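You operate a simulated robot arm through the tools that you are given. There is no shell and no other tool.

You run a simulated robot arm. Do the job below in one go: nothing can be reset, and whatever is moved stays where it is left.

TASK
Try the black-banded coupler on both plug gauges and sort it.
Fine: GO in and NO-GO out goes to the PASS tray, all else to the HOLD tray; shut the yellow cover again; leave the other couplers. Where these are worked on the way, their far stop is far enough and under half their travel is too little: yellow cover.

It is judged by the outcome, as a careful person would: the job done as asked, and still so three seconds after it is handed in. It fails if anything else is knocked over, pushed out of place, dropped, spilled or broken. Lids that push on must go on centred and level and be pressed home; caps that screw on are set level and turned clockwise until they are tight.

THE ROBOT
A 7-joint arm with a fingered hand, fixed in place. Base frame: the origin is on the floor under the middle of its stand, x ahead of it, y to its left, z up. Units: m, degrees, N and s.
With the tool pointing down near the work surface it reaches from about 0.36 to 0.84 m from the base axis. Its first joint turns from -115.0 to 115.0 degrees. Payload 5 kg.
The TCP is the grasp point between the finger pads, 0.032 m short of the fingertips. In the tool frame z runs along the fingers and y along their closing line. The gripper opens to 0.16 m; its body begins 0.089 m behind the TCP. The gripper is a hand of 4 fingers: y runs from the thumb to the fingers, the wrist lies at [0, 0, -0.267] in the tool frame.
Orientation is told as [roll, pitch, yaw] about the base's x, y, z axes, in that order, counted from this pose: with the fingers straight down and closing along the base's y, the tool's x points along the base's -x, its y along +y and its z along -z.

THE INTERFACE
- The arm moves only by the tool servo_tool. Its argument "motion" is one flat list of numbers, 6 for each row, row after row: the shift along the tool's x, y, z in units of 20 mm (1.0 is 20 mm), then the turn, a rotation vector about the tool's x, y, z in units of 5 degrees (1.0 is 5 degrees). In form: [tx, ty, tz, ax, ay, az, tx, ty, tz, ax, ay, az, ...]. A call has 1 to 20 rows; each row shifts and turns the commanded pose from where the row before left it, along the tool's axes as they then stand. A call with a number of a shift or a turn outside -1 to 1 is refused whole. Each row takes 0.2 s and may step no farther than 0.05 m and 8.6 degrees from the row before; otherwise, the whole call is refused. A pose out of reach is approached as far as the arm can. The call stops where the force on the tool passes 40 N (or 10 N more than at its start, if that is more) or the arm is blocked; 0.2 s more then pass. In this call time passes only in rows, and 0.2 s behind the last. It gives the time, the measured TCP pose, the force on the tool (base axes), the opening and the grip force at its end, in the units of the frame above (readings bear some noise), with the torque about the TCP (base axes, N m) and any sound that the robot's microphone picked up.
- Cameras (640 x 400 px; columns grow to the right, rows downward): "scene" is fixed at [0.4011, -0.4986, 1.6354]; the picture's right is [1.00, 0.05, 0.00], its down [0.03, -0.51, -0.86] and it looks along [-0.04, 0.86, -0.51] (base axes); focal length 366 px, centre (320, 200). "wrist" rides on the gripper at [0.08, -0.004, -0.114] in the tool frame; the picture's right is [0.05, 1.00, 0.00], its down [-0.82, 0.04, -0.58] and it looks along [-0.58, 0.03, 0.82] (tool axes); focal length 265 px, centre (320, 200). There is no depth. A picture from a camera that has moved, and an enlarged one, comes with that camera's place and axes in the base frame and with its lens.
- grab_frame(camera): a new picture of that camera. The clock stands still meanwhile.
- move_column(by): slides the trunk up (or, below 0, down) by that many m; the arm rides with it, the base frame stays. It gives what a move gives, with no picture.
- finger_targets(finger1, finger2, finger3, thumb_bend): sets how far each is bent, from 0 (flat) to 1 (curled in); at 0.3 the hand is open as for a grip, at 0.7 the pads meet at the TCP. One left out holds its place. A second passes; each finger stops where it meets its share of the squeeze, and holds until it gets a number again. It is the only way to open and close the hand. It gives what a move gives, with no picture; readings hold the bend of each and the force on the fingers (four entries, about 0 where the hand has none), thumb and palm.
- zoom(camera, box): a new picture of the part [left, top, right, bottom] of that camera's present view, enlarged. The clock stands still meanwhile.
- hand_in(): hands the job in; it is judged then, once.

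Places have to be worked out from the pictures, the camera data and where the tool is seen. Open the gripper and draw the arm clear of the work before you hand the job in, unless the task says otherwise.

The tools are called after "Call:" as name(argument=value, ...) on one line, values as JSON. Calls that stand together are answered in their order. servo_tool: Moves the arm, as the interface text tells. Its arguments: {"type":"object","properties":{"motion":{"type":"array"}},"required":["motion"]} The other tools are called the same way: move_column (by) moves the trunk up or down; finger_targets (finger1, finger2, finger3, thumb_bend) moves the fingers one by one; grab_frame (camera) takes a picture; zoom (camera, box) takes an enlarged picture of a part of a camera's view; hand_in () hands the job in.

At the start:

```text
clock: 0.0
tool_pos: [0.1287, 0.4095, 1.2095]
tcp_rot: [0.0, 0.1, -0.1]
contact_force: [0.4, 0.6, 0.4]
moment: [-0.02, 0.02, 0.01]
width: 0.16
finger_force: 0.0
shape: jaw
bend: [0.3, 0.3, 0.3, 0.3]
finger forces: [0.0, 0.0, 0.0, 0.0, 0.0, 0.0]
trunk travel left (down, up): [-0.875, 0.115]
```

scene: 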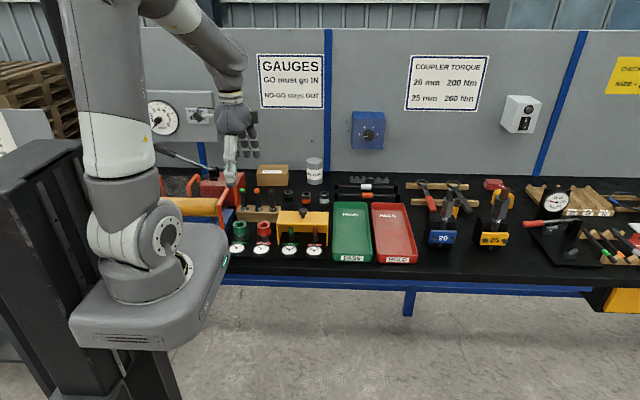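
wrist: 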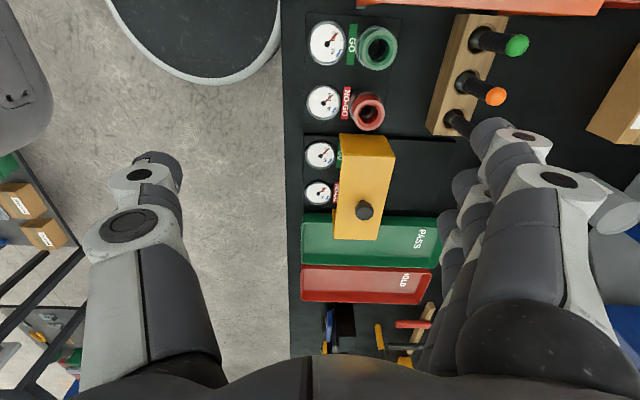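

The scene shows a bench with gauges, a yellow cover, trays, and several couplers. I'll enlarge the relevant part to make out details before moving.

Call:
zoom(camera="scene", box=[200, 140, 440, 290])

Call:
zoom(camera="scene", box=[220, 170, 340, 265])

Call:
zoom(camera="wrist", box=[280, 0, 560, 200])

```text
2.67 times, centred on (320, 215) of scene
camera zoom: at [0.4011, -0.4986, 1.6354], right [1.0, 0.05, 0.0], down [0.03, -0.51, -0.86], along [-0.04, 0.86, -0.51], focal length 975 px, centre (320, 160)
```

zoom: 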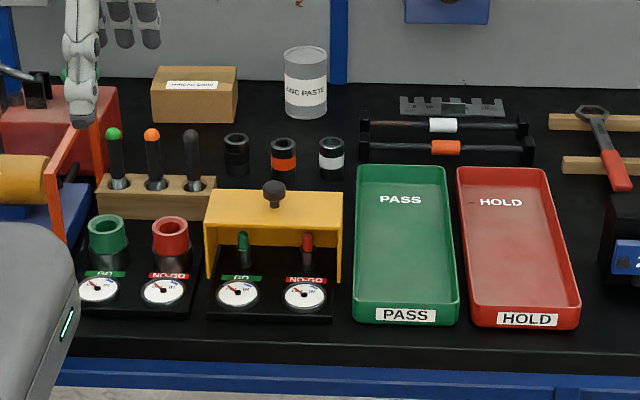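

```text
4.21 times, centred on (280, 218) of scene
camera zoom: at [0.4011, -0.4986, 1.6354], right [1.0, 0.05, 0.0], down [0.03, -0.51, -0.86], along [-0.04, 0.86, -0.51], focal length 1540 px, centre (488, 126)
```

zoom: 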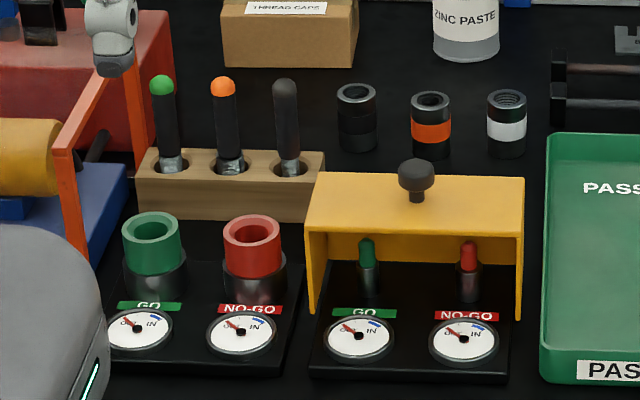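

```text
2.00 times, centred on (420, 100) of wrist
camera zoom: at [0.0501, 0.4047, 1.322], right [-0.05, 1.0, 0.0], down [0.82, 0.04, 0.58], along [0.58, 0.03, -0.82], focal length 531 px, centre (120, 400)
```

zoom: 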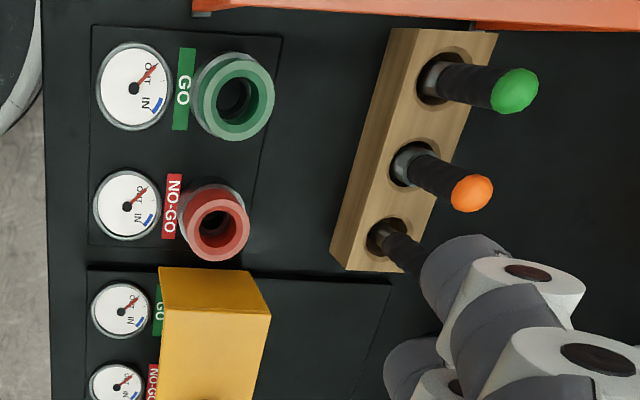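

Stereo estimates put the bench at about z 0.89, the cover's GO plug near (0.26, 0.47), the NO-GO plug near (0.34, 0.47), and the black coupler near (0.22, 0.715). I'll look closer at the cover and the couplers from both cameras before moving.

Call:
zoom(camera="wrist", box=[290, 120, 450, 250])

Call:
zoom(camera="scene", box=[270, 200, 340, 262])

Call:
zoom(camera="scene", box=[275, 175, 345, 220])

```text
3.08 times, centred on (370, 185) of wrist
camera zoom: at [0.0501, 0.4047, 1.322], right [-0.05, 1.0, 0.0], down [0.82, 0.04, 0.58], along [0.58, 0.03, -0.82], focal length 817 px, centre (166, 246)
```

zoom: 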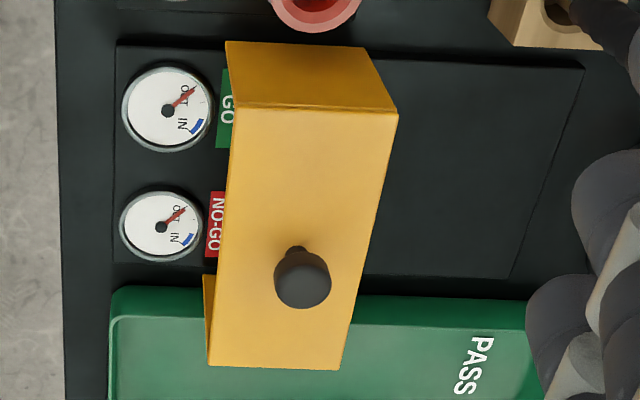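

```text
6.45 times, centred on (305, 231) of scene
camera zoom: at [0.4011, -0.4986, 1.6354], right [1.0, 0.05, 0.0], down [0.03, -0.51, -0.86], along [-0.04, 0.86, -0.51], focal length 2359 px, centre (417, 0)
```

zoom: 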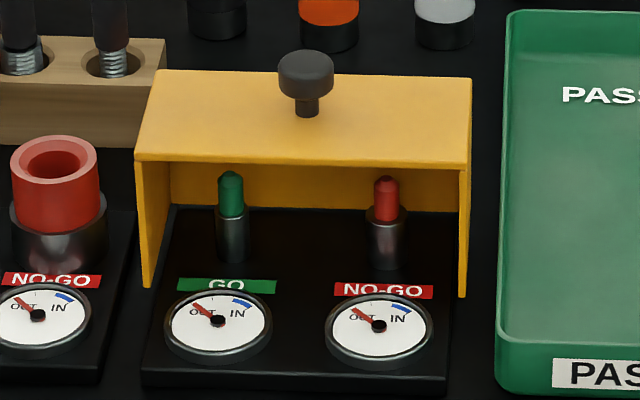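

```text
8.89 times, centred on (310, 198) of scene
camera zoom: at [0.4011, -0.4986, 1.6354], right [1.0, 0.05, 0.0], down [0.03, -0.51, -0.86], along [-0.04, 0.86, -0.51], focal length 3250 px, centre (409, 222)
```

zoom: 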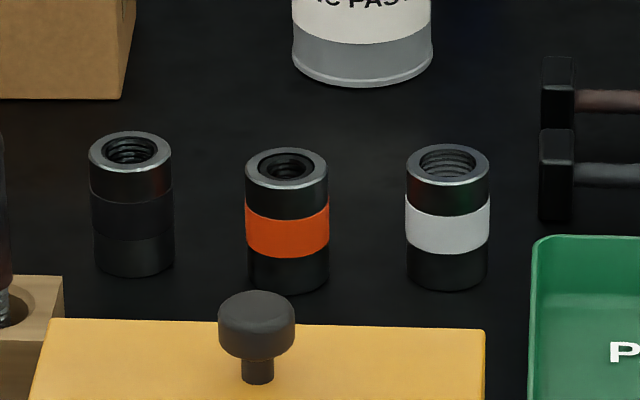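

The cover looks like a hood riding on a long plate that runs about 0.11 m behind it (+y), with a knob near (0.296, 0.496, 1.0). It most likely slides back along +y. I'll move to about 0.1 m above the knob and look.

Call:
servo_tool(motion=[-0.837, 0.433, 0.5, 0, 0, 0, -0.837, 0.433, 0.5, 0, 0, 0, -0.837, 0.433, 0.5, 0, 0, 0, -0.837, 0.433, 0.5, 0, 0, 0, -0.837, 0.433, 0.5, 0, 0, 0, -0.837, 0.433, 0.5, 0, 0, 0, -0.837, 0.433, 0.5, 0, 0, 0, -0.837, 0.433, 0.5, 0, 0, 0, -0.837, 0.433, 0.5, 0, 0, 0, -0.837, 0.433, 0.5, 0, 0, 0])

Call:
grab_frame(camera="wrist")

Call:
grab_frame(camera="scene")

```text
clock: 2.2
tool_pos: [0.2988, 0.4958, 1.1085]
tcp_rot: [0.0, 0.0, 0.1]
contact_force: [-0.2, -0.6, 0.6]
moment: [0.01, 0.0, 0.01]
width: 0.1601
finger_force: 0.1
shape: jaw
bend: [0.3, 0.3, 0.3, 0.3]
finger forces: [0.1, 0.0, 0.0, 0.0, 0.1, 0.1]
trunk travel left (down, up): [-0.875, 0.115]
```

```text
taken
camera wrist: at [0.219, 0.4924, 1.2209], right [-0.05, 1.0, 0.0], down [0.82, 0.04, 0.58], along [0.58, 0.03, -0.82], focal length 265 px, centre (320, 200)
```

wrist: 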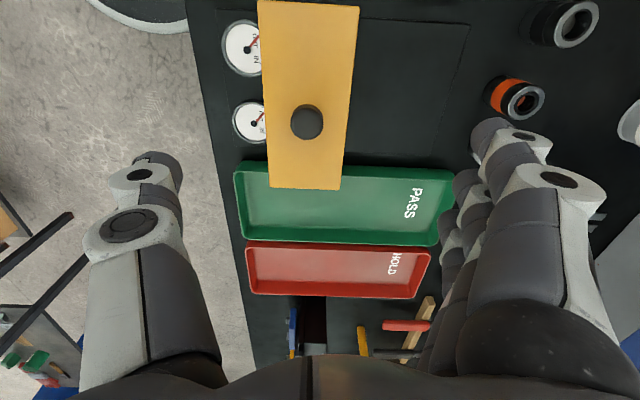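

```text
taken
```

scene: 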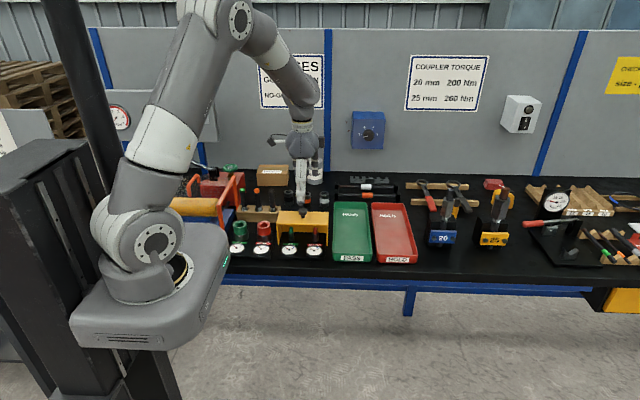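

The knob shows up near (0.295, 0.486), top around z 1.006. I'll part-close the fingers here, still well above the bench, to learn the hand's opening and shape at mid bend.

Call:
finger_targets(finger1=0.5, finger2=0.5, finger3=0.5, thumb_bend=0.5)

Call:
grab_frame(camera="wrist")

Call:
zoom(camera="scene", box=[240, 110, 360, 260])

```text
clock: 3.2
tool_pos: [0.2983, 0.4958, 1.1092]
tcp_rot: [0.0, 0.0, -0.1]
contact_force: [-0.4, -0.5, -0.3]
moment: [-0.02, -0.02, -0.01]
width: 0.0922
finger_force: 0.1
shape: fingers
bend: [0.5, 0.5, 0.5, 0.5]
finger forces: [0.0, 0.0, 0.0, 0.0, 0.0, 0.0]
trunk travel left (down, up): [-0.875, 0.115]
```

```text
taken
camera wrist: at [0.2182, 0.4918, 1.2216], right [-0.05, 1.0, 0.0], down [0.82, 0.04, 0.58], along [0.58, 0.03, -0.82], focal length 265 px, centre (320, 200)
```

wrist: 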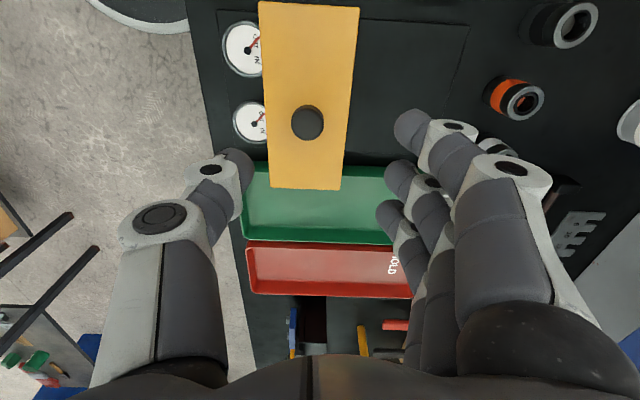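

```text
2.67 times, centred on (300, 185) of scene
camera zoom: at [0.4011, -0.4986, 1.6354], right [1.0, 0.05, 0.0], down [0.03, -0.51, -0.86], along [-0.04, 0.86, -0.51], focal length 975 px, centre (373, 240)
```

zoom: 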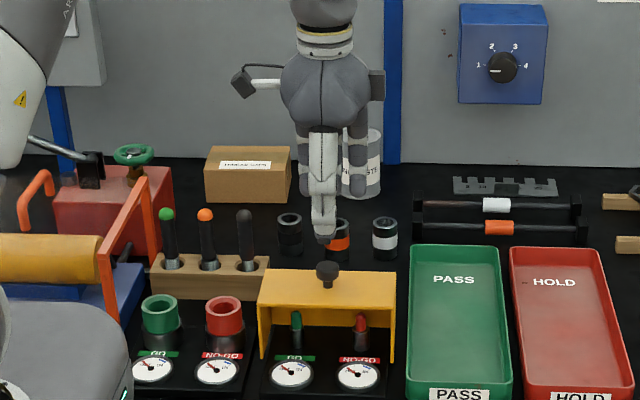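

Opening at 0.5 bend is 92 mm, ample for the 28 mm knob. I'll descend so the TCP is about 25 mm above the knob's top first and check with pictures.

Call:
servo_tool(motion=[0.03, -0.1, 0.79, 0, 0, 0, 0.03, -0.1, 0.79, 0, 0, 0, 0.03, -0.1, 0.79, 0, 0, 0, 0.03, -0.1, 0.79, 0, 0, 0, 0.03, -0.1, 0.79, 0, 0, 0])

Call:
grab_frame(camera="wrist")

Call:
zoom(camera="scene", box=[260, 170, 340, 260])

```text
clock: 4.4
tool_pos: [0.2946, 0.4852, 1.0288]
tcp_rot: [0.0, 0.0, -0.2]
contact_force: [0.3, 0.6, -0.1]
moment: [-0.02, -0.03, 0.0]
width: 0.0921
finger_force: 0.0
shape: fingers
bend: [0.5, 0.5, 0.5, 0.5]
finger forces: [0.0, 0.0, 0.0, 0.0, 0.0, 0.0]
trunk travel left (down, up): [-0.875, 0.115]
```

```text
taken
camera wrist: at [0.2145, 0.4811, 1.1414], right [-0.05, 1.0, 0.0], down [0.82, 0.04, 0.58], along [0.58, 0.03, -0.82], focal length 265 px, centre (320, 200)
```

wrist: 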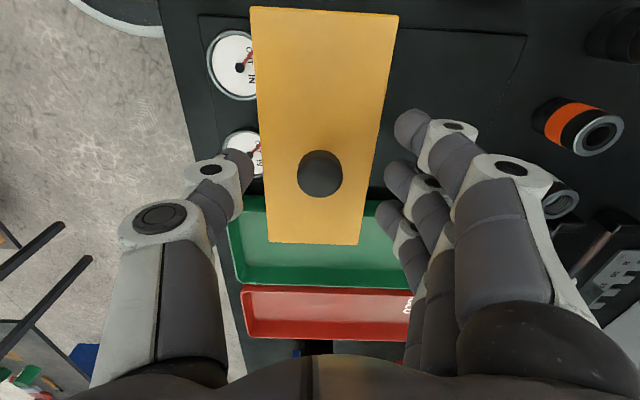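

```text
4.44 times, centred on (300, 215) of scene
camera zoom: at [0.4011, -0.4986, 1.6354], right [1.0, 0.05, 0.0], down [0.03, -0.51, -0.86], along [-0.04, 0.86, -0.51], focal length 1625 px, centre (409, 133)
```

zoom: 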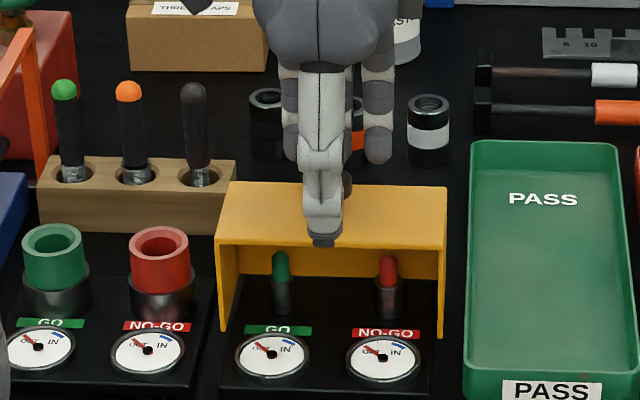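

The knob is centred between the thumb and fingers, but the fingertips hang about level with the cover's top. I'll rise 8 mm and close partly (middle finger and thumb) to see where the tips end up.

Call:
servo_tool(motion=[0, 0, -0.4, 0, 0, 0])

Call:
finger_targets(finger2=0.6, thumb_bend=0.6)

Call:
grab_frame(camera="wrist")

Call:
zoom(camera="scene", box=[260, 170, 340, 260])

```text
clock: 4.8
tool_pos: [0.2937, 0.4847, 1.0372]
tcp_rot: [0.0, 0.1, 0.0]
contact_force: [-0.4, -0.1, 0.8]
moment: [-0.01, 0.0, 0.01]
width: 0.092
finger_force: 0.1
shape: fingers
bend: [0.5, 0.5, 0.5, 0.5]
finger forces: [0.0, 0.0, 0.1, 0.0, 0.0, 0.1]
trunk travel left (down, up): [-0.875, 0.115]
```

```text
clock: 5.8
tool_pos: [0.2943, 0.4849, 1.037]
tcp_rot: [0.0, 0.0, -0.1]
contact_force: [-0.2, 0.5, -0.1]
moment: [-0.04, 0.03, 0.0]
width: 0.0728
finger_force: 0.0
shape: fingers
bend: [0.5, 0.6, 0.5, 0.6]
finger forces: [0.0, 0.1, 0.0, 0.0, 0.0, 0.0]
trunk travel left (down, up): [-0.875, 0.115]
```

```text
taken
camera wrist: at [0.2143, 0.4811, 1.1505], right [-0.05, 1.0, 0.0], down [0.82, 0.04, 0.58], along [0.58, 0.03, -0.82], focal length 265 px, centre (320, 200)
```

wrist: 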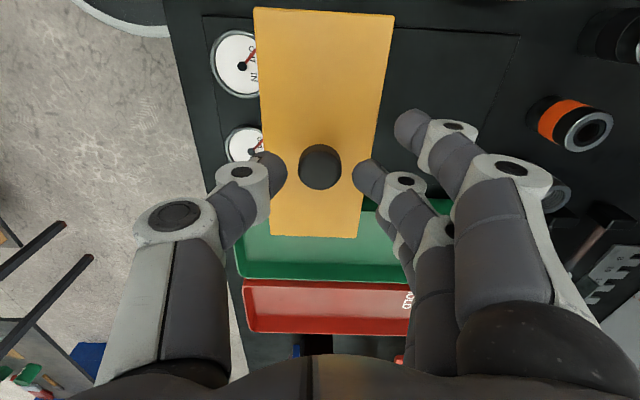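

```text
4.44 times, centred on (300, 215) of scene
camera zoom: at [0.4011, -0.4986, 1.6354], right [1.0, 0.05, 0.0], down [0.03, -0.51, -0.86], along [-0.04, 0.86, -0.51], focal length 1625 px, centre (409, 133)
```

zoom: 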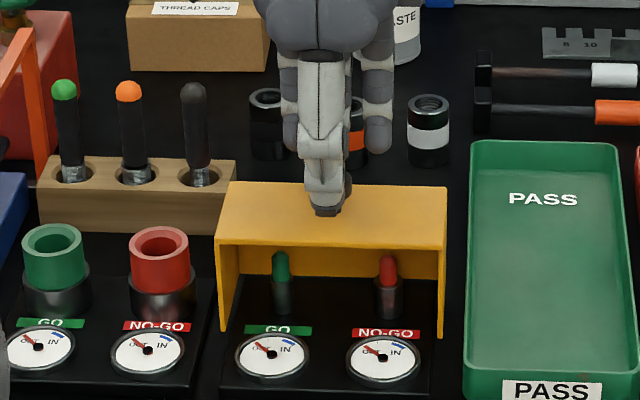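

The middle finger and thumb line up on either side of the knob with tips about 40 mm below the TCP. I'll lower 10 mm and close them onto the knob head.

Call:
servo_tool(motion=[0, 0, 0.5, 0, 0, 0])

Call:
finger_targets(finger2=0.75, thumb_bend=0.75)

Call:
grab_frame(camera="wrist")

Call:
zoom(camera="scene", box=[260, 170, 340, 260])

```text
clock: 6.2
tool_pos: [0.2941, 0.4837, 1.0265]
tcp_rot: [-0.1, 0.0, 0.0]
contact_force: [0.6, -1.1, 0.5]
moment: [-0.01, -0.02, 0.0]
width: 0.0728
finger_force: 0.0
shape: fingers
bend: [0.5, 0.6, 0.5, 0.6]
finger forces: [0.0, 0.0, 0.0, 0.0, 0.0, 0.1]
trunk travel left (down, up): [-0.875, 0.115]
```

```text
clock: 7.2
tool_pos: [0.2955, 0.486, 1.0282]
tcp_rot: [0.0, 0.0, -0.1]
contact_force: [-1.1, -0.5, -5.9]
moment: [0.11, 0.05, 0.03]
width: 0.0603
finger_force: 10.3
shape: fingers
bend: [0.5, 0.64, 0.5, 0.68]
finger forces: [0.0, 9.4, 0.1, 0.1, 10.9, 0.1]
trunk travel left (down, up): [-0.875, 0.115]
```

```text
taken
camera wrist: at [0.2144, 0.481, 1.1401], right [-0.05, 1.0, 0.0], down [0.82, 0.04, 0.58], along [0.58, 0.03, -0.82], focal length 265 px, centre (320, 200)
```

wrist: 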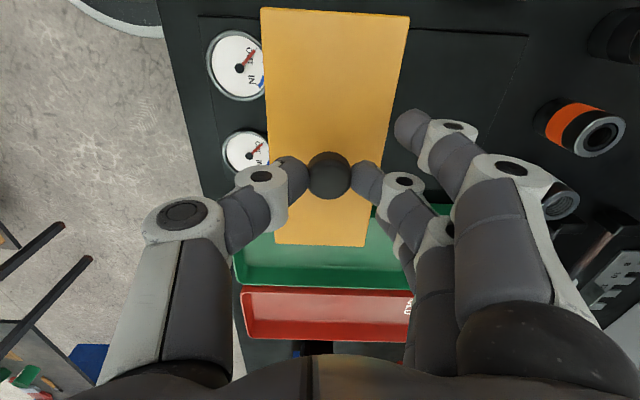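

```text
4.44 times, centred on (300, 215) of scene
camera zoom: at [0.4011, -0.4986, 1.6354], right [1.0, 0.05, 0.0], down [0.03, -0.51, -0.86], along [-0.04, 0.86, -0.51], focal length 1625 px, centre (409, 133)
```

zoom: 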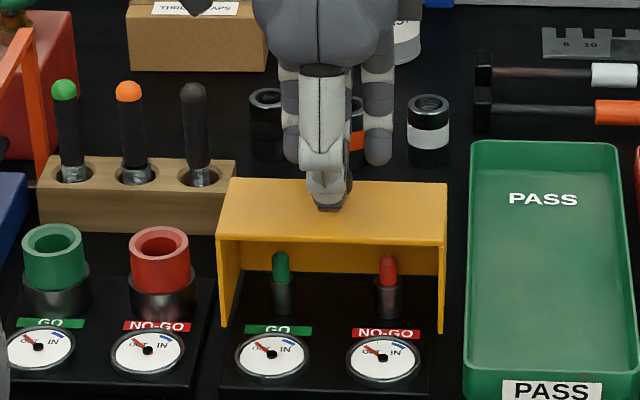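

Gripping nudged the cover about 6 mm toward +y, confirming that it slides back. Holding the knob, I'll slide it along +y toward its far stop in moderate steps.

Call:
servo_tool(motion=[0, 0.4, 0, 0, 0, 0, 0, 0.4, 0, 0, 0, 0, 0, 0.4, 0, 0, 0, 0, 0, 0.4, 0, 0, 0, 0, 0, 0.4, 0, 0, 0, 0, 0, 0.4, 0, 0, 0, 0])

Call:
grab_frame(camera="wrist")

Call:
zoom(camera="scene", box=[260, 150, 360, 260])

```text
clock: 8.6
tool_pos: [0.2938, 0.5333, 1.0272]
tcp_rot: [0.0, 0.0, -0.2]
contact_force: [-2.5, -1.1, -6.4]
moment: [0.05, 0.07, 0.02]
width: 0.06
finger_force: 9.9
shape: fingers
bend: [0.5, 0.64, 0.5, 0.68]
finger forces: [0.0, 9.4, 0.1, 0.0, 10.4, 0.0]
trunk travel left (down, up): [-0.875, 0.115]
```

```text
taken
camera wrist: at [0.2146, 0.53, 1.1408], right [-0.05, 1.0, 0.0], down [0.82, 0.04, 0.58], along [0.58, 0.03, -0.82], focal length 265 px, centre (320, 200)
```

wrist: 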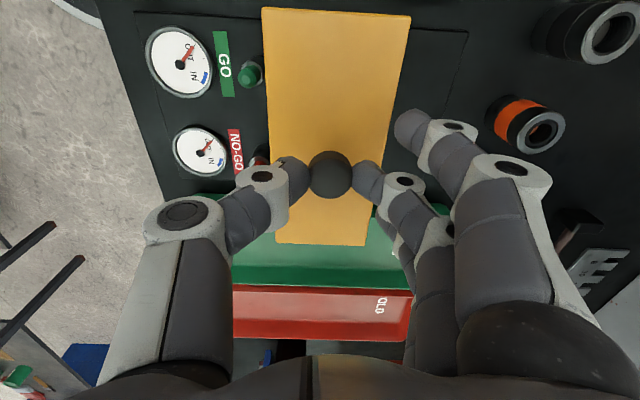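

```text
3.64 times, centred on (310, 205) of scene
camera zoom: at [0.4011, -0.4986, 1.6354], right [1.0, 0.05, 0.0], down [0.03, -0.51, -0.86], along [-0.04, 0.86, -0.51], focal length 1330 px, centre (356, 182)
```

zoom: 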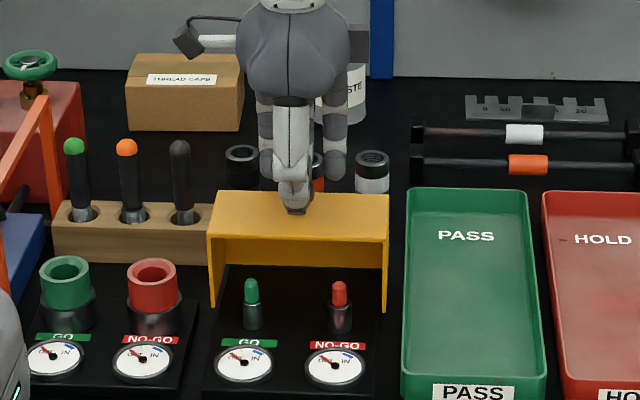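

The cover slides smoothly and the plugs are showing. I'll continue to the far stop.

Call:
servo_tool(motion=[0, 0.4, 0, 0, 0, 0, 0, 0.4, 0, 0, 0, 0, 0, 0.4, 0, 0, 0, 0, 0, 0.4, 0, 0, 0, 0, 0, 0.4, 0, 0, 0, 0, 0, 0.3, 0, 0, 0, 0, 0, 0.3, 0, 0, 0, 0, 0, 0.3, 0, 0, 0, 0])

Call:
grab_frame(camera="wrist")

Call:
zoom(camera="scene", box=[260, 150, 360, 260])

```text
clock: 10.4
tool_pos: [0.294, 0.5925, 1.0275]
tcp_rot: [-0.1, 0.0, -0.1]
contact_force: [-2.2, -1.4, -6.2]
moment: [0.1, 0.01, -0.03]
width: 0.06
finger_force: 10.4
shape: fingers
bend: [0.5, 0.64, 0.5, 0.69]
finger forces: [0.1, 9.6, 0.0, 0.0, 10.7, 0.0]
trunk travel left (down, up): [-0.875, 0.115]
```

```text
taken
camera wrist: at [0.2145, 0.5876, 1.1406], right [-0.05, 1.0, 0.0], down [0.82, 0.04, 0.58], along [0.58, 0.03, -0.82], focal length 265 px, centre (320, 200)
```

wrist: 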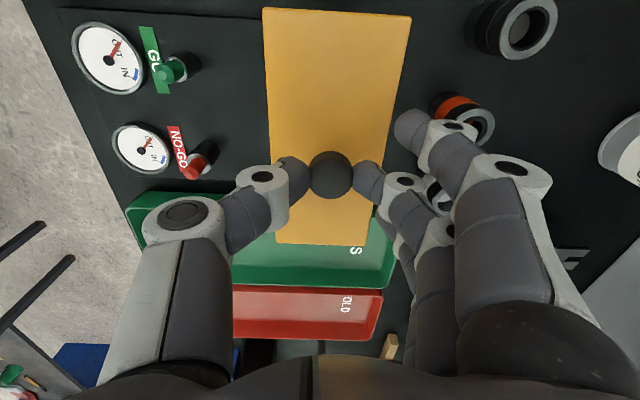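

```text
3.64 times, centred on (310, 205) of scene
camera zoom: at [0.4011, -0.4986, 1.6354], right [1.0, 0.05, 0.0], down [0.03, -0.51, -0.86], along [-0.04, 0.86, -0.51], focal length 1330 px, centre (356, 182)
```

zoom: 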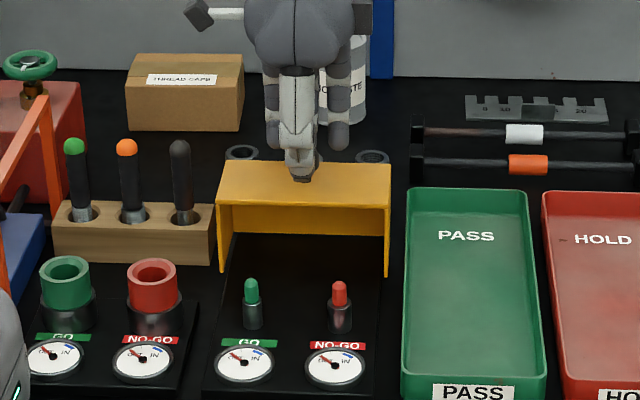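

The cover has travelled about 0.11 m with no stop felt yet, though it is near the plate's end. I'll ease it another few millimetres to find the stop.

Call:
servo_tool(motion=[0, 0.15, 0, 0, 0, 0, 0, 0.15, 0, 0, 0, 0, 0, 0.15, 0, 0, 0, 0, 0, 0.15, 0, 0, 0, 0])

Call:
grab_frame(camera="wrist")

```text
clock: 11.4
tool_pos: [0.2944, 0.6016, 1.0271]
tcp_rot: [-0.1, 0.0, -0.2]
contact_force: [-1.7, -13.1, -2.8]
moment: [-0.27, 0.02, -0.02]
width: 0.0615
finger_force: 12.1
shape: fingers
bend: [0.5, 0.64, 0.5, 0.68]
finger forces: [0.0, 6.2, 0.0, 0.0, 18.2, 0.0]
trunk travel left (down, up): [-0.875, 0.115]
```

```text
taken
camera wrist: at [0.2145, 0.5975, 1.141], right [-0.05, 1.0, 0.0], down [0.82, 0.04, 0.58], along [0.58, 0.03, -0.82], focal length 265 px, centre (320, 200)
```

wrist: 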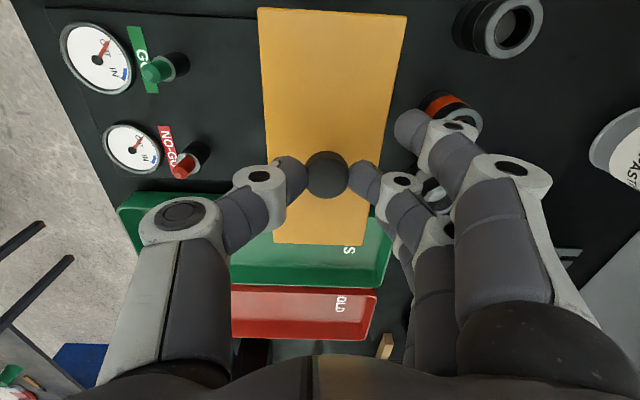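

A push-back of about 13 N shows the far stop has been reached. I'll relax the push by a few millimetres, then release the knob.

Call:
servo_tool(motion=[0, -0.15, 0, 0, 0, 0])

Call:
finger_targets(finger2=0.5, thumb_bend=0.5)

Call:
servo_tool(motion=[0, 0, -0.8, 0, 0, 0, 0, 0, -0.8, 0, 0, 0, 0, 0, -0.8, 0, 0, 0, 0, 0, -0.8, 0, 0, 0, 0, 0, -0.8, 0, 0, 0, 0, 0, -0.8, 0, 0, 0])

Call:
grab_frame(camera="wrist")

Call:
zoom(camera="scene", box=[240, 160, 360, 260])

```text
clock: 11.8
tool_pos: [0.2937, 0.6004, 1.0276]
tcp_rot: [0.1, 0.0, 0.0]
contact_force: [0.3, -6.0, -7.5]
moment: [-0.06, 0.03, 0.01]
width: 0.0611
finger_force: 10.2
shape: fingers
bend: [0.5, 0.63, 0.5, 0.69]
finger forces: [0.1, 7.8, 0.0, 0.0, 13.0, 0.0]
trunk travel left (down, up): [-0.875, 0.115]
```

```text
clock: 12.8
tool_pos: [0.294, 0.5996, 1.0272]
tcp_rot: [0.0, 0.0, -0.1]
contact_force: [0.1, -0.4, -0.8]
moment: [0.01, -0.03, 0.01]
width: 0.091
finger_force: 0.0
shape: fingers
bend: [0.5, 0.5, 0.5, 0.5]
finger forces: [0.0, 0.0, 0.0, 0.0, 0.0, 0.0]
trunk travel left (down, up): [-0.875, 0.115]
```

```text
clock: 14.2
tool_pos: [0.2942, 0.6007, 1.1255]
tcp_rot: [0.0, -0.1, -0.1]
contact_force: [0.0, -0.4, 0.4]
moment: [0.03, -0.03, 0.01]
width: 0.0911
finger_force: 0.1
shape: fingers
bend: [0.5, 0.5, 0.5, 0.5]
finger forces: [0.1, 0.0, 0.1, 0.0, 0.0, 0.0]
trunk travel left (down, up): [-0.875, 0.115]
```

```text
taken
camera wrist: at [0.2145, 0.5961, 1.2386], right [-0.05, 1.0, 0.0], down [0.82, 0.04, 0.58], along [0.58, 0.03, -0.82], focal length 265 px, centre (320, 200)
```

wrist: 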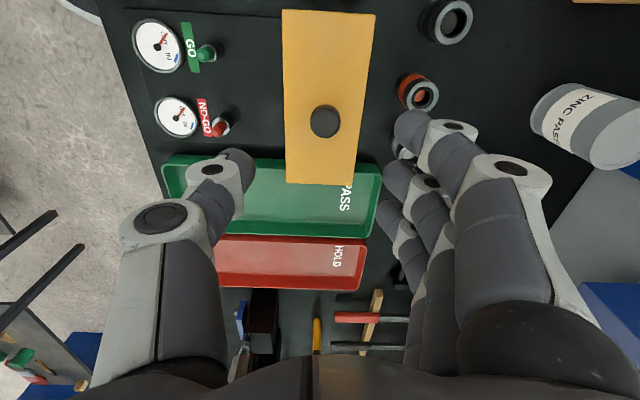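

```text
4.00 times, centred on (300, 210) of scene
camera zoom: at [0.4011, -0.4986, 1.6354], right [1.0, 0.05, 0.0], down [0.03, -0.51, -0.86], along [-0.04, 0.86, -0.51], focal length 1463 px, centre (400, 160)
```

zoom: 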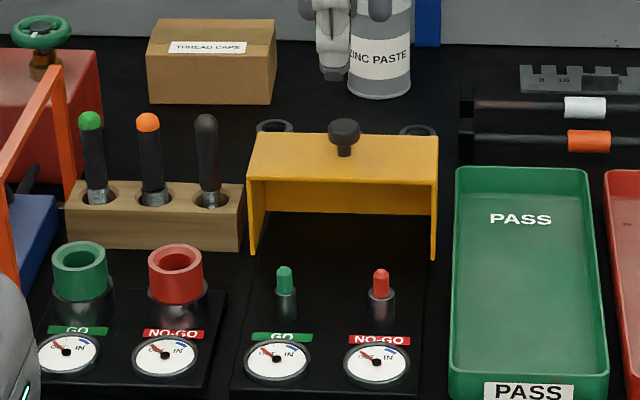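

The cover stays open at its far stop. Now I'll move above the plugs to measure their positions precisely.

Call:
servo_tool(motion=[0.2, -0.9, 0, 0, 0, 0, 0.2, -0.9, 0, 0, 0, 0, 0.2, -0.9, 0, 0, 0, 0, 0.2, -0.9, 0, 0, 0, 0, 0.2, -0.9, 0, 0, 0, 0, 0.2, -0.9, 0, 0, 0, 0, 0.2, -0.9, 0, 0, 0, 0, 0.2, -0.9, 0, 0, 0, 0])

Call:
grab_frame(camera="wrist")

Call:
zoom(camera="wrist", box=[240, 40, 400, 200])

```text
clock: 16.0
tool_pos: [0.2618, 0.4553, 1.1257]
tcp_rot: [0.1, 0.0, -0.2]
contact_force: [-0.7, -0.3, -0.7]
moment: [0.03, 0.0, 0.0]
width: 0.0914
finger_force: 0.0
shape: fingers
bend: [0.5, 0.5, 0.5, 0.5]
finger forces: [0.1, 0.0, 0.0, 0.0, 0.1, 0.0]
trunk travel left (down, up): [-0.875, 0.115]
```

```text
taken
camera wrist: at [0.1815, 0.4512, 1.2379], right [-0.05, 1.0, 0.0], down [0.82, 0.04, 0.58], along [0.58, 0.03, -0.82], focal length 265 px, centre (320, 200)
```

wrist: 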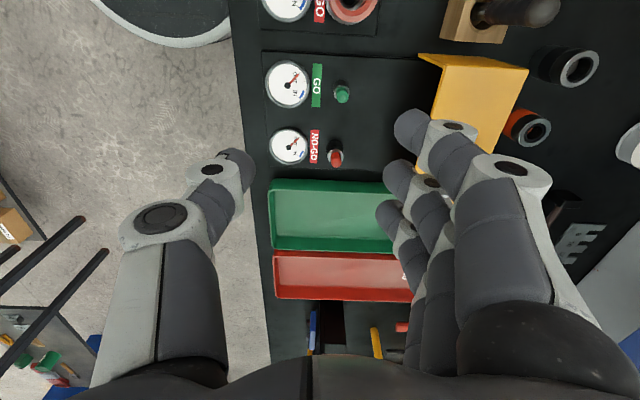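

```text
2.50 times, centred on (320, 120) of wrist
camera zoom: at [0.1815, 0.4512, 1.2379], right [-0.05, 1.0, 0.0], down [0.82, 0.04, 0.58], along [0.58, 0.03, -0.82], focal length 664 px, centre (320, 400)
```

zoom: 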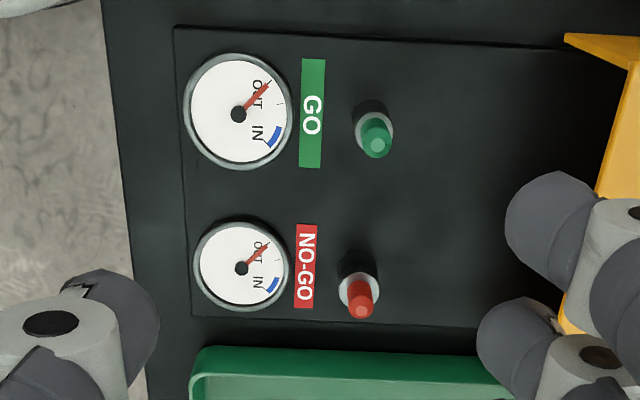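

The plugs come out near (0.251, 0.478) for GO and (0.328, 0.478) for NO-GO, tips around z 0.955. I'll narrow the fingers and hover low over the GO plug to calibrate its position against the image centre.

Call:
finger_targets(finger1=0.55, finger2=0.55, finger3=0.55, thumb_bend=0.55)

Call:
servo_tool(motion=[0.09, 0.19, 0.8, 0, 0, 0, 0.09, 0.19, 0.8, 0, 0, 0, 0.09, 0.19, 0.8, 0, 0, 0, 0.09, 0.19, 0.8, 0, 0, 0, 0.09, 0.19, 0.8, 0, 0, 0, 0.09, 0.19, 0.8, 0, 0, 0])

Call:
grab_frame(camera="wrist")

Call:
zoom(camera="wrist", box=[240, 80, 400, 240])

Call:
zoom(camera="scene", box=[250, 170, 340, 260])

```text
clock: 17.0
tool_pos: [0.2621, 0.4567, 1.124]
tcp_rot: [0.1, 0.0, 0.0]
contact_force: [-0.9, -0.4, -0.3]
moment: [0.01, -0.02, 0.01]
width: 0.0728
finger_force: 0.0
shape: fingers
bend: [0.55, 0.55, 0.55, 0.55]
finger forces: [0.0, 0.1, 0.0, 0.0, 0.1, 0.1]
trunk travel left (down, up): [-0.875, 0.115]
```

```text
clock: 18.4
tool_pos: [0.2507, 0.4797, 1.0261]
tcp_rot: [0.1, 0.0, 0.0]
contact_force: [-0.3, -0.3, -0.1]
moment: [0.0, -0.02, 0.0]
width: 0.0728
finger_force: 0.0
shape: fingers
bend: [0.55, 0.55, 0.55, 0.55]
finger forces: [0.0, 0.0, 0.0, 0.1, 0.0, 0.1]
trunk travel left (down, up): [-0.875, 0.115]
```

```text
taken
camera wrist: at [0.1709, 0.4755, 1.1396], right [-0.05, 1.0, 0.0], down [0.82, 0.04, 0.58], along [0.58, 0.03, -0.82], focal length 265 px, centre (320, 200)
```

wrist: 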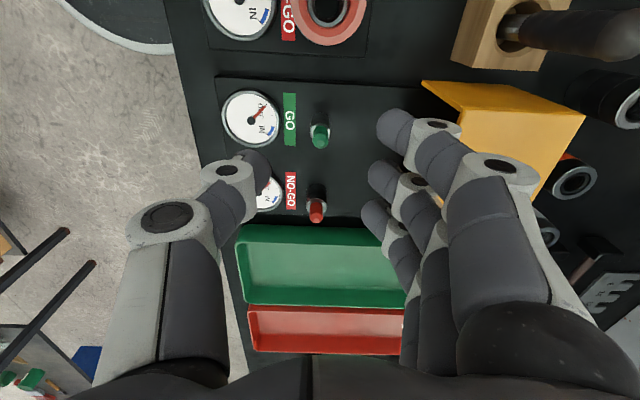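

```text
2.50 times, centred on (320, 160) of wrist
camera zoom: at [0.1709, 0.4755, 1.1396], right [-0.05, 1.0, 0.0], down [0.82, 0.04, 0.58], along [0.58, 0.03, -0.82], focal length 664 px, centre (320, 300)
```

zoom: 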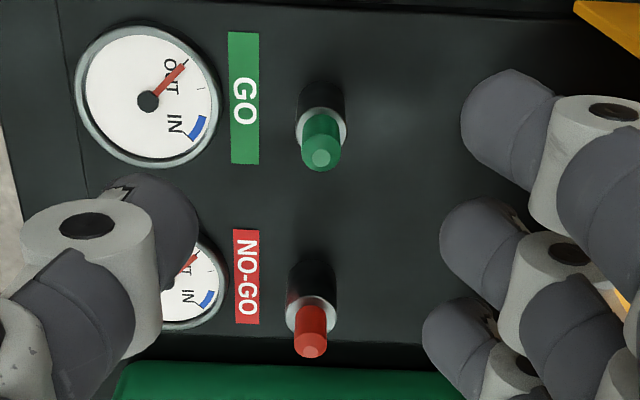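

```text
4.44 times, centred on (295, 215) of scene
camera zoom: at [0.4011, -0.4986, 1.6354], right [1.0, 0.05, 0.0], down [0.03, -0.51, -0.86], along [-0.04, 0.86, -0.51], focal length 1625 px, centre (431, 133)
```

zoom: 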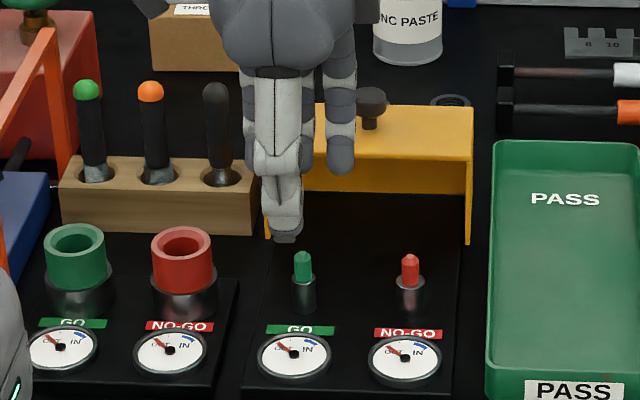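

The GO plug sits exactly on the image's centre column, so its y matches the TCP (0.480). I'll descend 30 mm more to fix its x and tip height from the row shift.

Call:
servo_tool(motion=[0, 0, 0.5, 0, 0, 0, 0, 0, 0.5, 0, 0, 0, 0, 0, 0.5, 0, 0, 0])

Call:
zoom(camera="wrist", box=[240, 80, 400, 240])

Call:
zoom(camera="scene", box=[250, 170, 340, 260])

```text
clock: 19.2
tool_pos: [0.251, 0.48, 0.9974]
tcp_rot: [0.0, 0.0, 0.0]
contact_force: [-0.4, 0.7, -0.5]
moment: [-0.01, -0.01, 0.02]
width: 0.0728
finger_force: 0.0
shape: fingers
bend: [0.55, 0.55, 0.55, 0.55]
finger forces: [0.1, 0.1, 0.1, 0.1, 0.0, 0.0]
trunk travel left (down, up): [-0.875, 0.115]
```

```text
2.50 times, centred on (320, 160) of wrist
camera zoom: at [0.1706, 0.4763, 1.1097], right [-0.05, 1.0, 0.0], down [0.82, 0.04, 0.58], along [0.58, 0.03, -0.82], focal length 664 px, centre (320, 300)
```

zoom: 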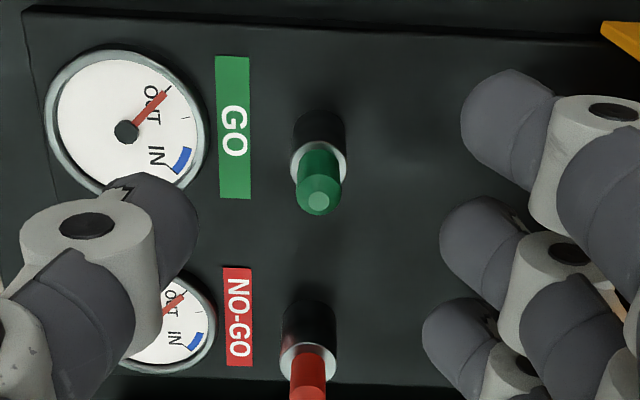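

```text
4.44 times, centred on (295, 215) of scene
camera zoom: at [0.4011, -0.4986, 1.6354], right [1.0, 0.05, 0.0], down [0.03, -0.51, -0.86], along [-0.04, 0.86, -0.51], focal length 1625 px, centre (431, 133)
```

zoom: 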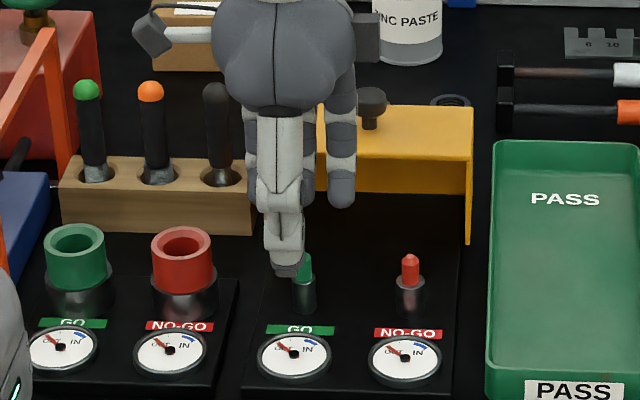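

The plug tip's z is about 0.948–0.952 and x about 0.253. For fine x alignment later I'll compare coupler and plug columns in the zoomed scene camera. Now I'll rise and go over to the black coupler.

Call:
servo_tool(motion=[0, 0, -0.9, 0, 0, 0, 0, 0, -0.9, 0, 0, 0, 0, 0, -0.9, 0, 0, 0, 0, 0, -0.9, 0, 0, 0, 0, 0, -0.9, 0, 0, 0, 0, 0, -0.9, 0, 0, 0, 0.15, 0.94, 0, 0, 0, 0, 0.15, 0.94, 0, 0, 0, 0, 0.15, 0.94, 0, 0, 0, 0, 0.15, 0.94, 0, 0, 0, 0, 0.15, 0.94, 0, 0, 0, 0, 0.15, 0.94, 0, 0, 0, 0, 0.15, 0.94, 0, 0, 0, 0, 0.15, 0.94, 0, 0, 0, 0, 0.15, 0.94, 0, 0, 0, 0, 0.15, 0.94, 0, 0, 0, 0, 0.15, 0.94, 0, 0, 0, 0, 0.15, 0.94, 0, 0, 0, 0])

Call:
grab_frame(camera="wrist")

Call:
zoom(camera="wrist", box=[200, 40, 440, 200])

Call:
zoom(camera="scene", box=[240, 130, 360, 230])

```text
clock: 23.0
tool_pos: [0.2135, 0.7063, 1.1053]
tcp_rot: [0.0, 0.0, -0.1]
contact_force: [-0.7, 0.2, -1.3]
moment: [0.0, 0.0, 0.01]
width: 0.0726
finger_force: 0.1
shape: fingers
bend: [0.55, 0.55, 0.55, 0.55]
finger forces: [0.0, 0.1, 0.0, 0.0, 0.1, 0.0]
trunk travel left (down, up): [-0.875, 0.115]
```

```text
taken
camera wrist: at [0.1347, 0.7025, 1.2188], right [-0.05, 1.0, 0.0], down [0.82, 0.04, 0.58], along [0.58, 0.03, -0.82], focal length 265 px, centre (320, 200)
```

wrist: 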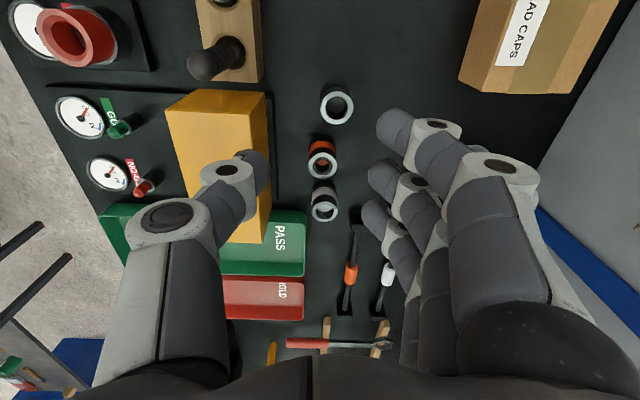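

```text
2.50 times, centred on (320, 120) of wrist
camera zoom: at [0.1347, 0.7025, 1.2188], right [-0.05, 1.0, 0.0], down [0.82, 0.04, 0.58], along [0.58, 0.03, -0.82], focal length 664 px, centre (320, 400)
```

zoom: 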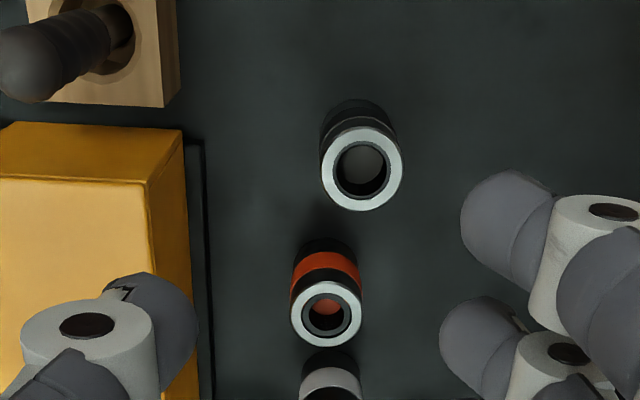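

```text
4.00 times, centred on (300, 180) of scene
camera zoom: at [0.4011, -0.4986, 1.6354], right [1.0, 0.05, 0.0], down [0.03, -0.51, -0.86], along [-0.04, 0.86, -0.51], focal length 1463 px, centre (400, 280)
```

zoom: 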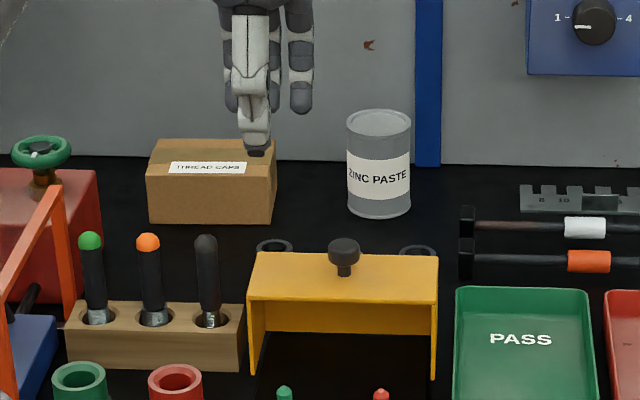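

The black coupler's top centre measures about (0.214, 0.724), outer diameter ~34 mm. I'll yaw 10° so the thumb clears the cover's back corner and lower to 1.025 for a closer look.

Call:
servo_tool(motion=[0, 0.18, 0.8, 0, 0, 0.4, 0, 0.18, 0.8, 0, 0, 0.4, 0, 0.18, 0.8, 0, 0, 0.4, 0, 0.18, 0.8, 0, 0, 0.4, 0, 0.18, 0.8, 0, 0, 0.4])

Call:
grab_frame(camera="wrist")

Call:
zoom(camera="wrist", box=[200, 60, 440, 220])

Call:
zoom(camera="scene", box=[240, 130, 340, 220])

```text
clock: 24.2
tool_pos: [0.2164, 0.723, 1.0257]
tcp_rot: [0.0, -0.1, -10.2]
contact_force: [-0.3, 0.5, 0.3]
moment: [-0.01, 0.03, 0.02]
width: 0.0726
finger_force: 0.1
shape: fingers
bend: [0.55, 0.55, 0.55, 0.55]
finger forces: [0.0, 0.0, 0.0, 0.1, 0.1, 0.0]
trunk travel left (down, up): [-0.875, 0.115]
```

```text
taken
camera wrist: at [0.137, 0.7338, 1.1387], right [0.12, 0.99, 0.0], down [0.81, -0.1, 0.58], along [0.57, -0.07, -0.82], focal length 265 px, centre (320, 200)
```

wrist: 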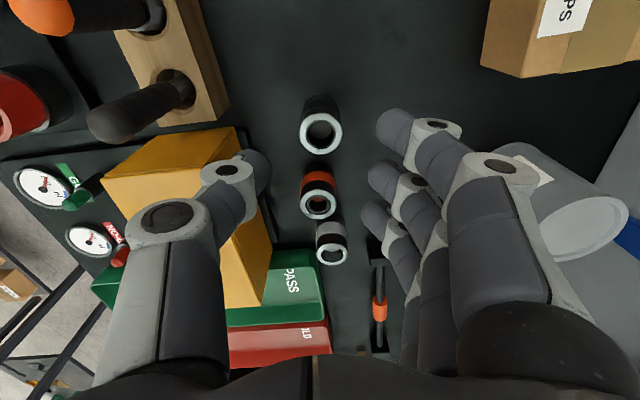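

```text
2.50 times, centred on (320, 140) of wrist
camera zoom: at [0.137, 0.7338, 1.1387], right [0.12, 0.99, 0.0], down [0.81, -0.1, 0.58], along [0.57, -0.07, -0.82], focal length 664 px, centre (320, 350)
```

zoom: 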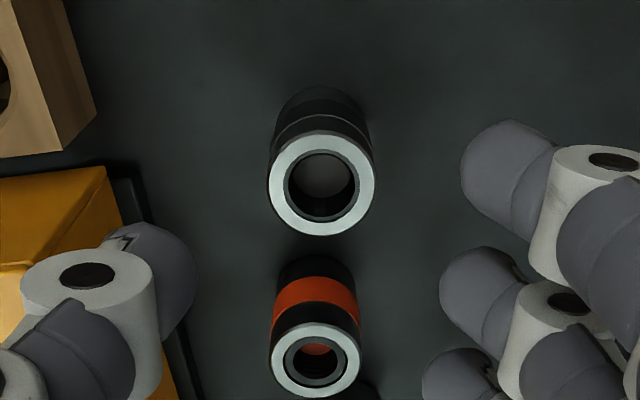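

```text
4.44 times, centred on (290, 175) of scene
camera zoom: at [0.4011, -0.4986, 1.6354], right [1.0, 0.05, 0.0], down [0.03, -0.51, -0.86], along [-0.04, 0.86, -0.51], focal length 1625 px, centre (453, 311)
```

zoom: 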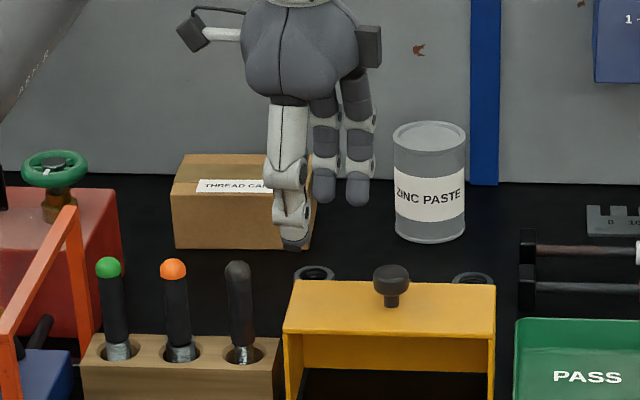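

The coupler is centred left–right in the hand and its top is about z 0.94, x ≈ 0.2145. I'll yaw another 8° for thumb clearance from the cover corner, shift 2 mm, and lower to z ≈ 0.99 to check.

Call:
servo_tool(motion=[0.1, 0, 0, 0, 0, 0.8, 0, 0.03, 0, 0, 0, 0.8, 0, 0, 0.6, 0, 0, 0, 0, 0, 0.6, 0, 0, 0, 0, 0, 0.6, 0, 0, 0])

Call:
grab_frame(camera="wrist")

Call:
zoom(camera="scene", box=[250, 150, 330, 220])

```text
clock: 25.4
tool_pos: [0.2156, 0.7248, 0.9896]
tcp_rot: [0.1, 0.0, -18.2]
contact_force: [-0.3, -0.1, 0.8]
moment: [-0.02, -0.03, -0.03]
width: 0.0726
finger_force: 0.0
shape: fingers
bend: [0.55, 0.55, 0.55, 0.55]
finger forces: [0.0, 0.0, 0.0, 0.1, 0.0, 0.0]
trunk travel left (down, up): [-0.875, 0.115]
```

```text
taken
camera wrist: at [0.1377, 0.7454, 1.1027], right [0.26, 0.97, 0.0], down [0.79, -0.21, 0.58], along [0.56, -0.15, -0.82], focal length 265 px, centre (320, 200)
```

wrist: 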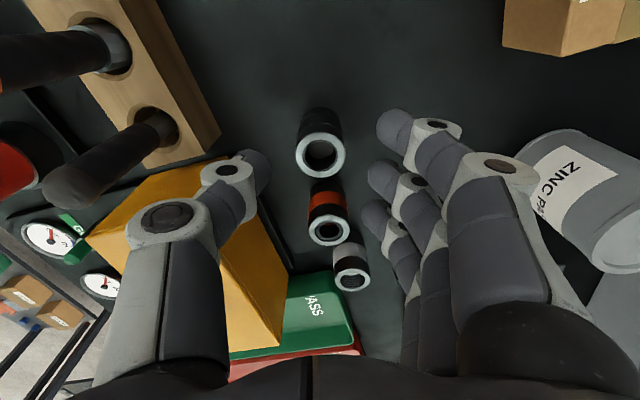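

```text
5.71 times, centred on (290, 185) of scene
camera zoom: at [0.4011, -0.4986, 1.6354], right [1.0, 0.05, 0.0], down [0.03, -0.51, -0.86], along [-0.04, 0.86, -0.51], focal length 2090 px, centre (491, 286)
```

zoom: 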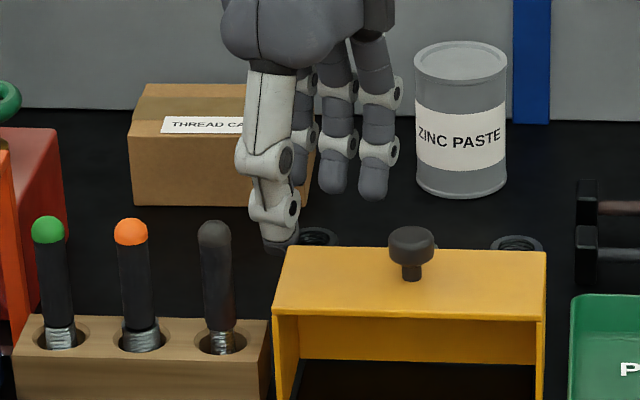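

The coupler stays on the hand's centre line, and in the scene view the thumb tip is about 13 mm above the coupler's top. I'll lower 26 mm so the tips straddle the top part of the coupler, then close the thumb and middle finger.

Call:
servo_tool(motion=[0, 0, 0.45, 0, 0, 0, 0, 0, 0.45, 0, 0, 0, 0, 0, 0.4, 0, 0, 0])

Call:
grab_frame(camera="wrist")

Call:
zoom(camera="scene", box=[250, 150, 330, 220])

```text
clock: 26.2
tool_pos: [0.2143, 0.7236, 0.9632]
tcp_rot: [-0.1, 0.0, -18.1]
contact_force: [0.6, 0.1, 0.2]
moment: [-0.05, 0.01, 0.02]
width: 0.0727
finger_force: 0.0
shape: fingers
bend: [0.55, 0.55, 0.55, 0.55]
finger forces: [0.1, 0.0, 0.1, 0.1, 0.0, 0.0]
trunk travel left (down, up): [-0.875, 0.115]
```

```text
taken
camera wrist: at [0.1378, 0.7451, 1.0762], right [0.26, 0.97, 0.0], down [0.79, -0.21, 0.58], along [0.56, -0.15, -0.82], focal length 265 px, centre (320, 200)
```

wrist: 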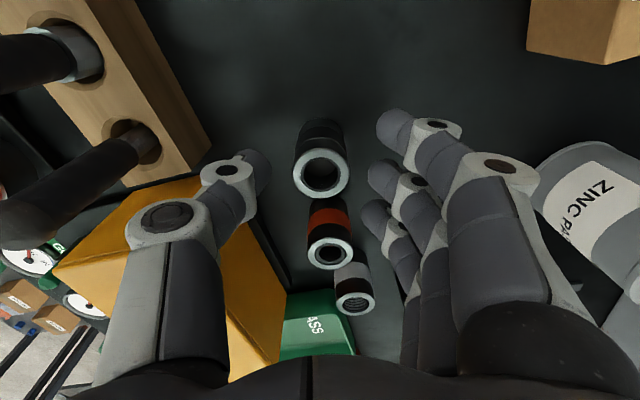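

```text
5.71 times, centred on (290, 185) of scene
camera zoom: at [0.4011, -0.4986, 1.6354], right [1.0, 0.05, 0.0], down [0.03, -0.51, -0.86], along [-0.04, 0.86, -0.51], focal length 2090 px, centre (491, 286)
```

zoom: 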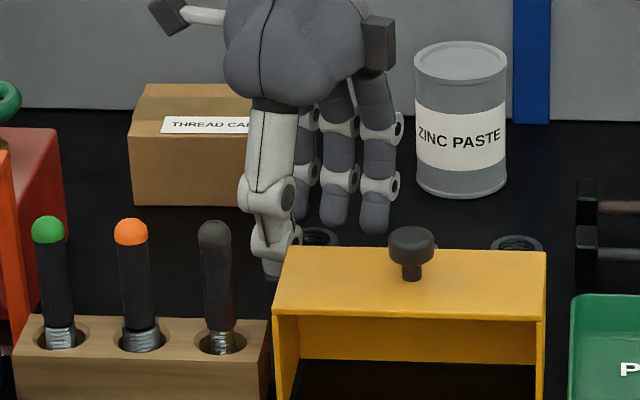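

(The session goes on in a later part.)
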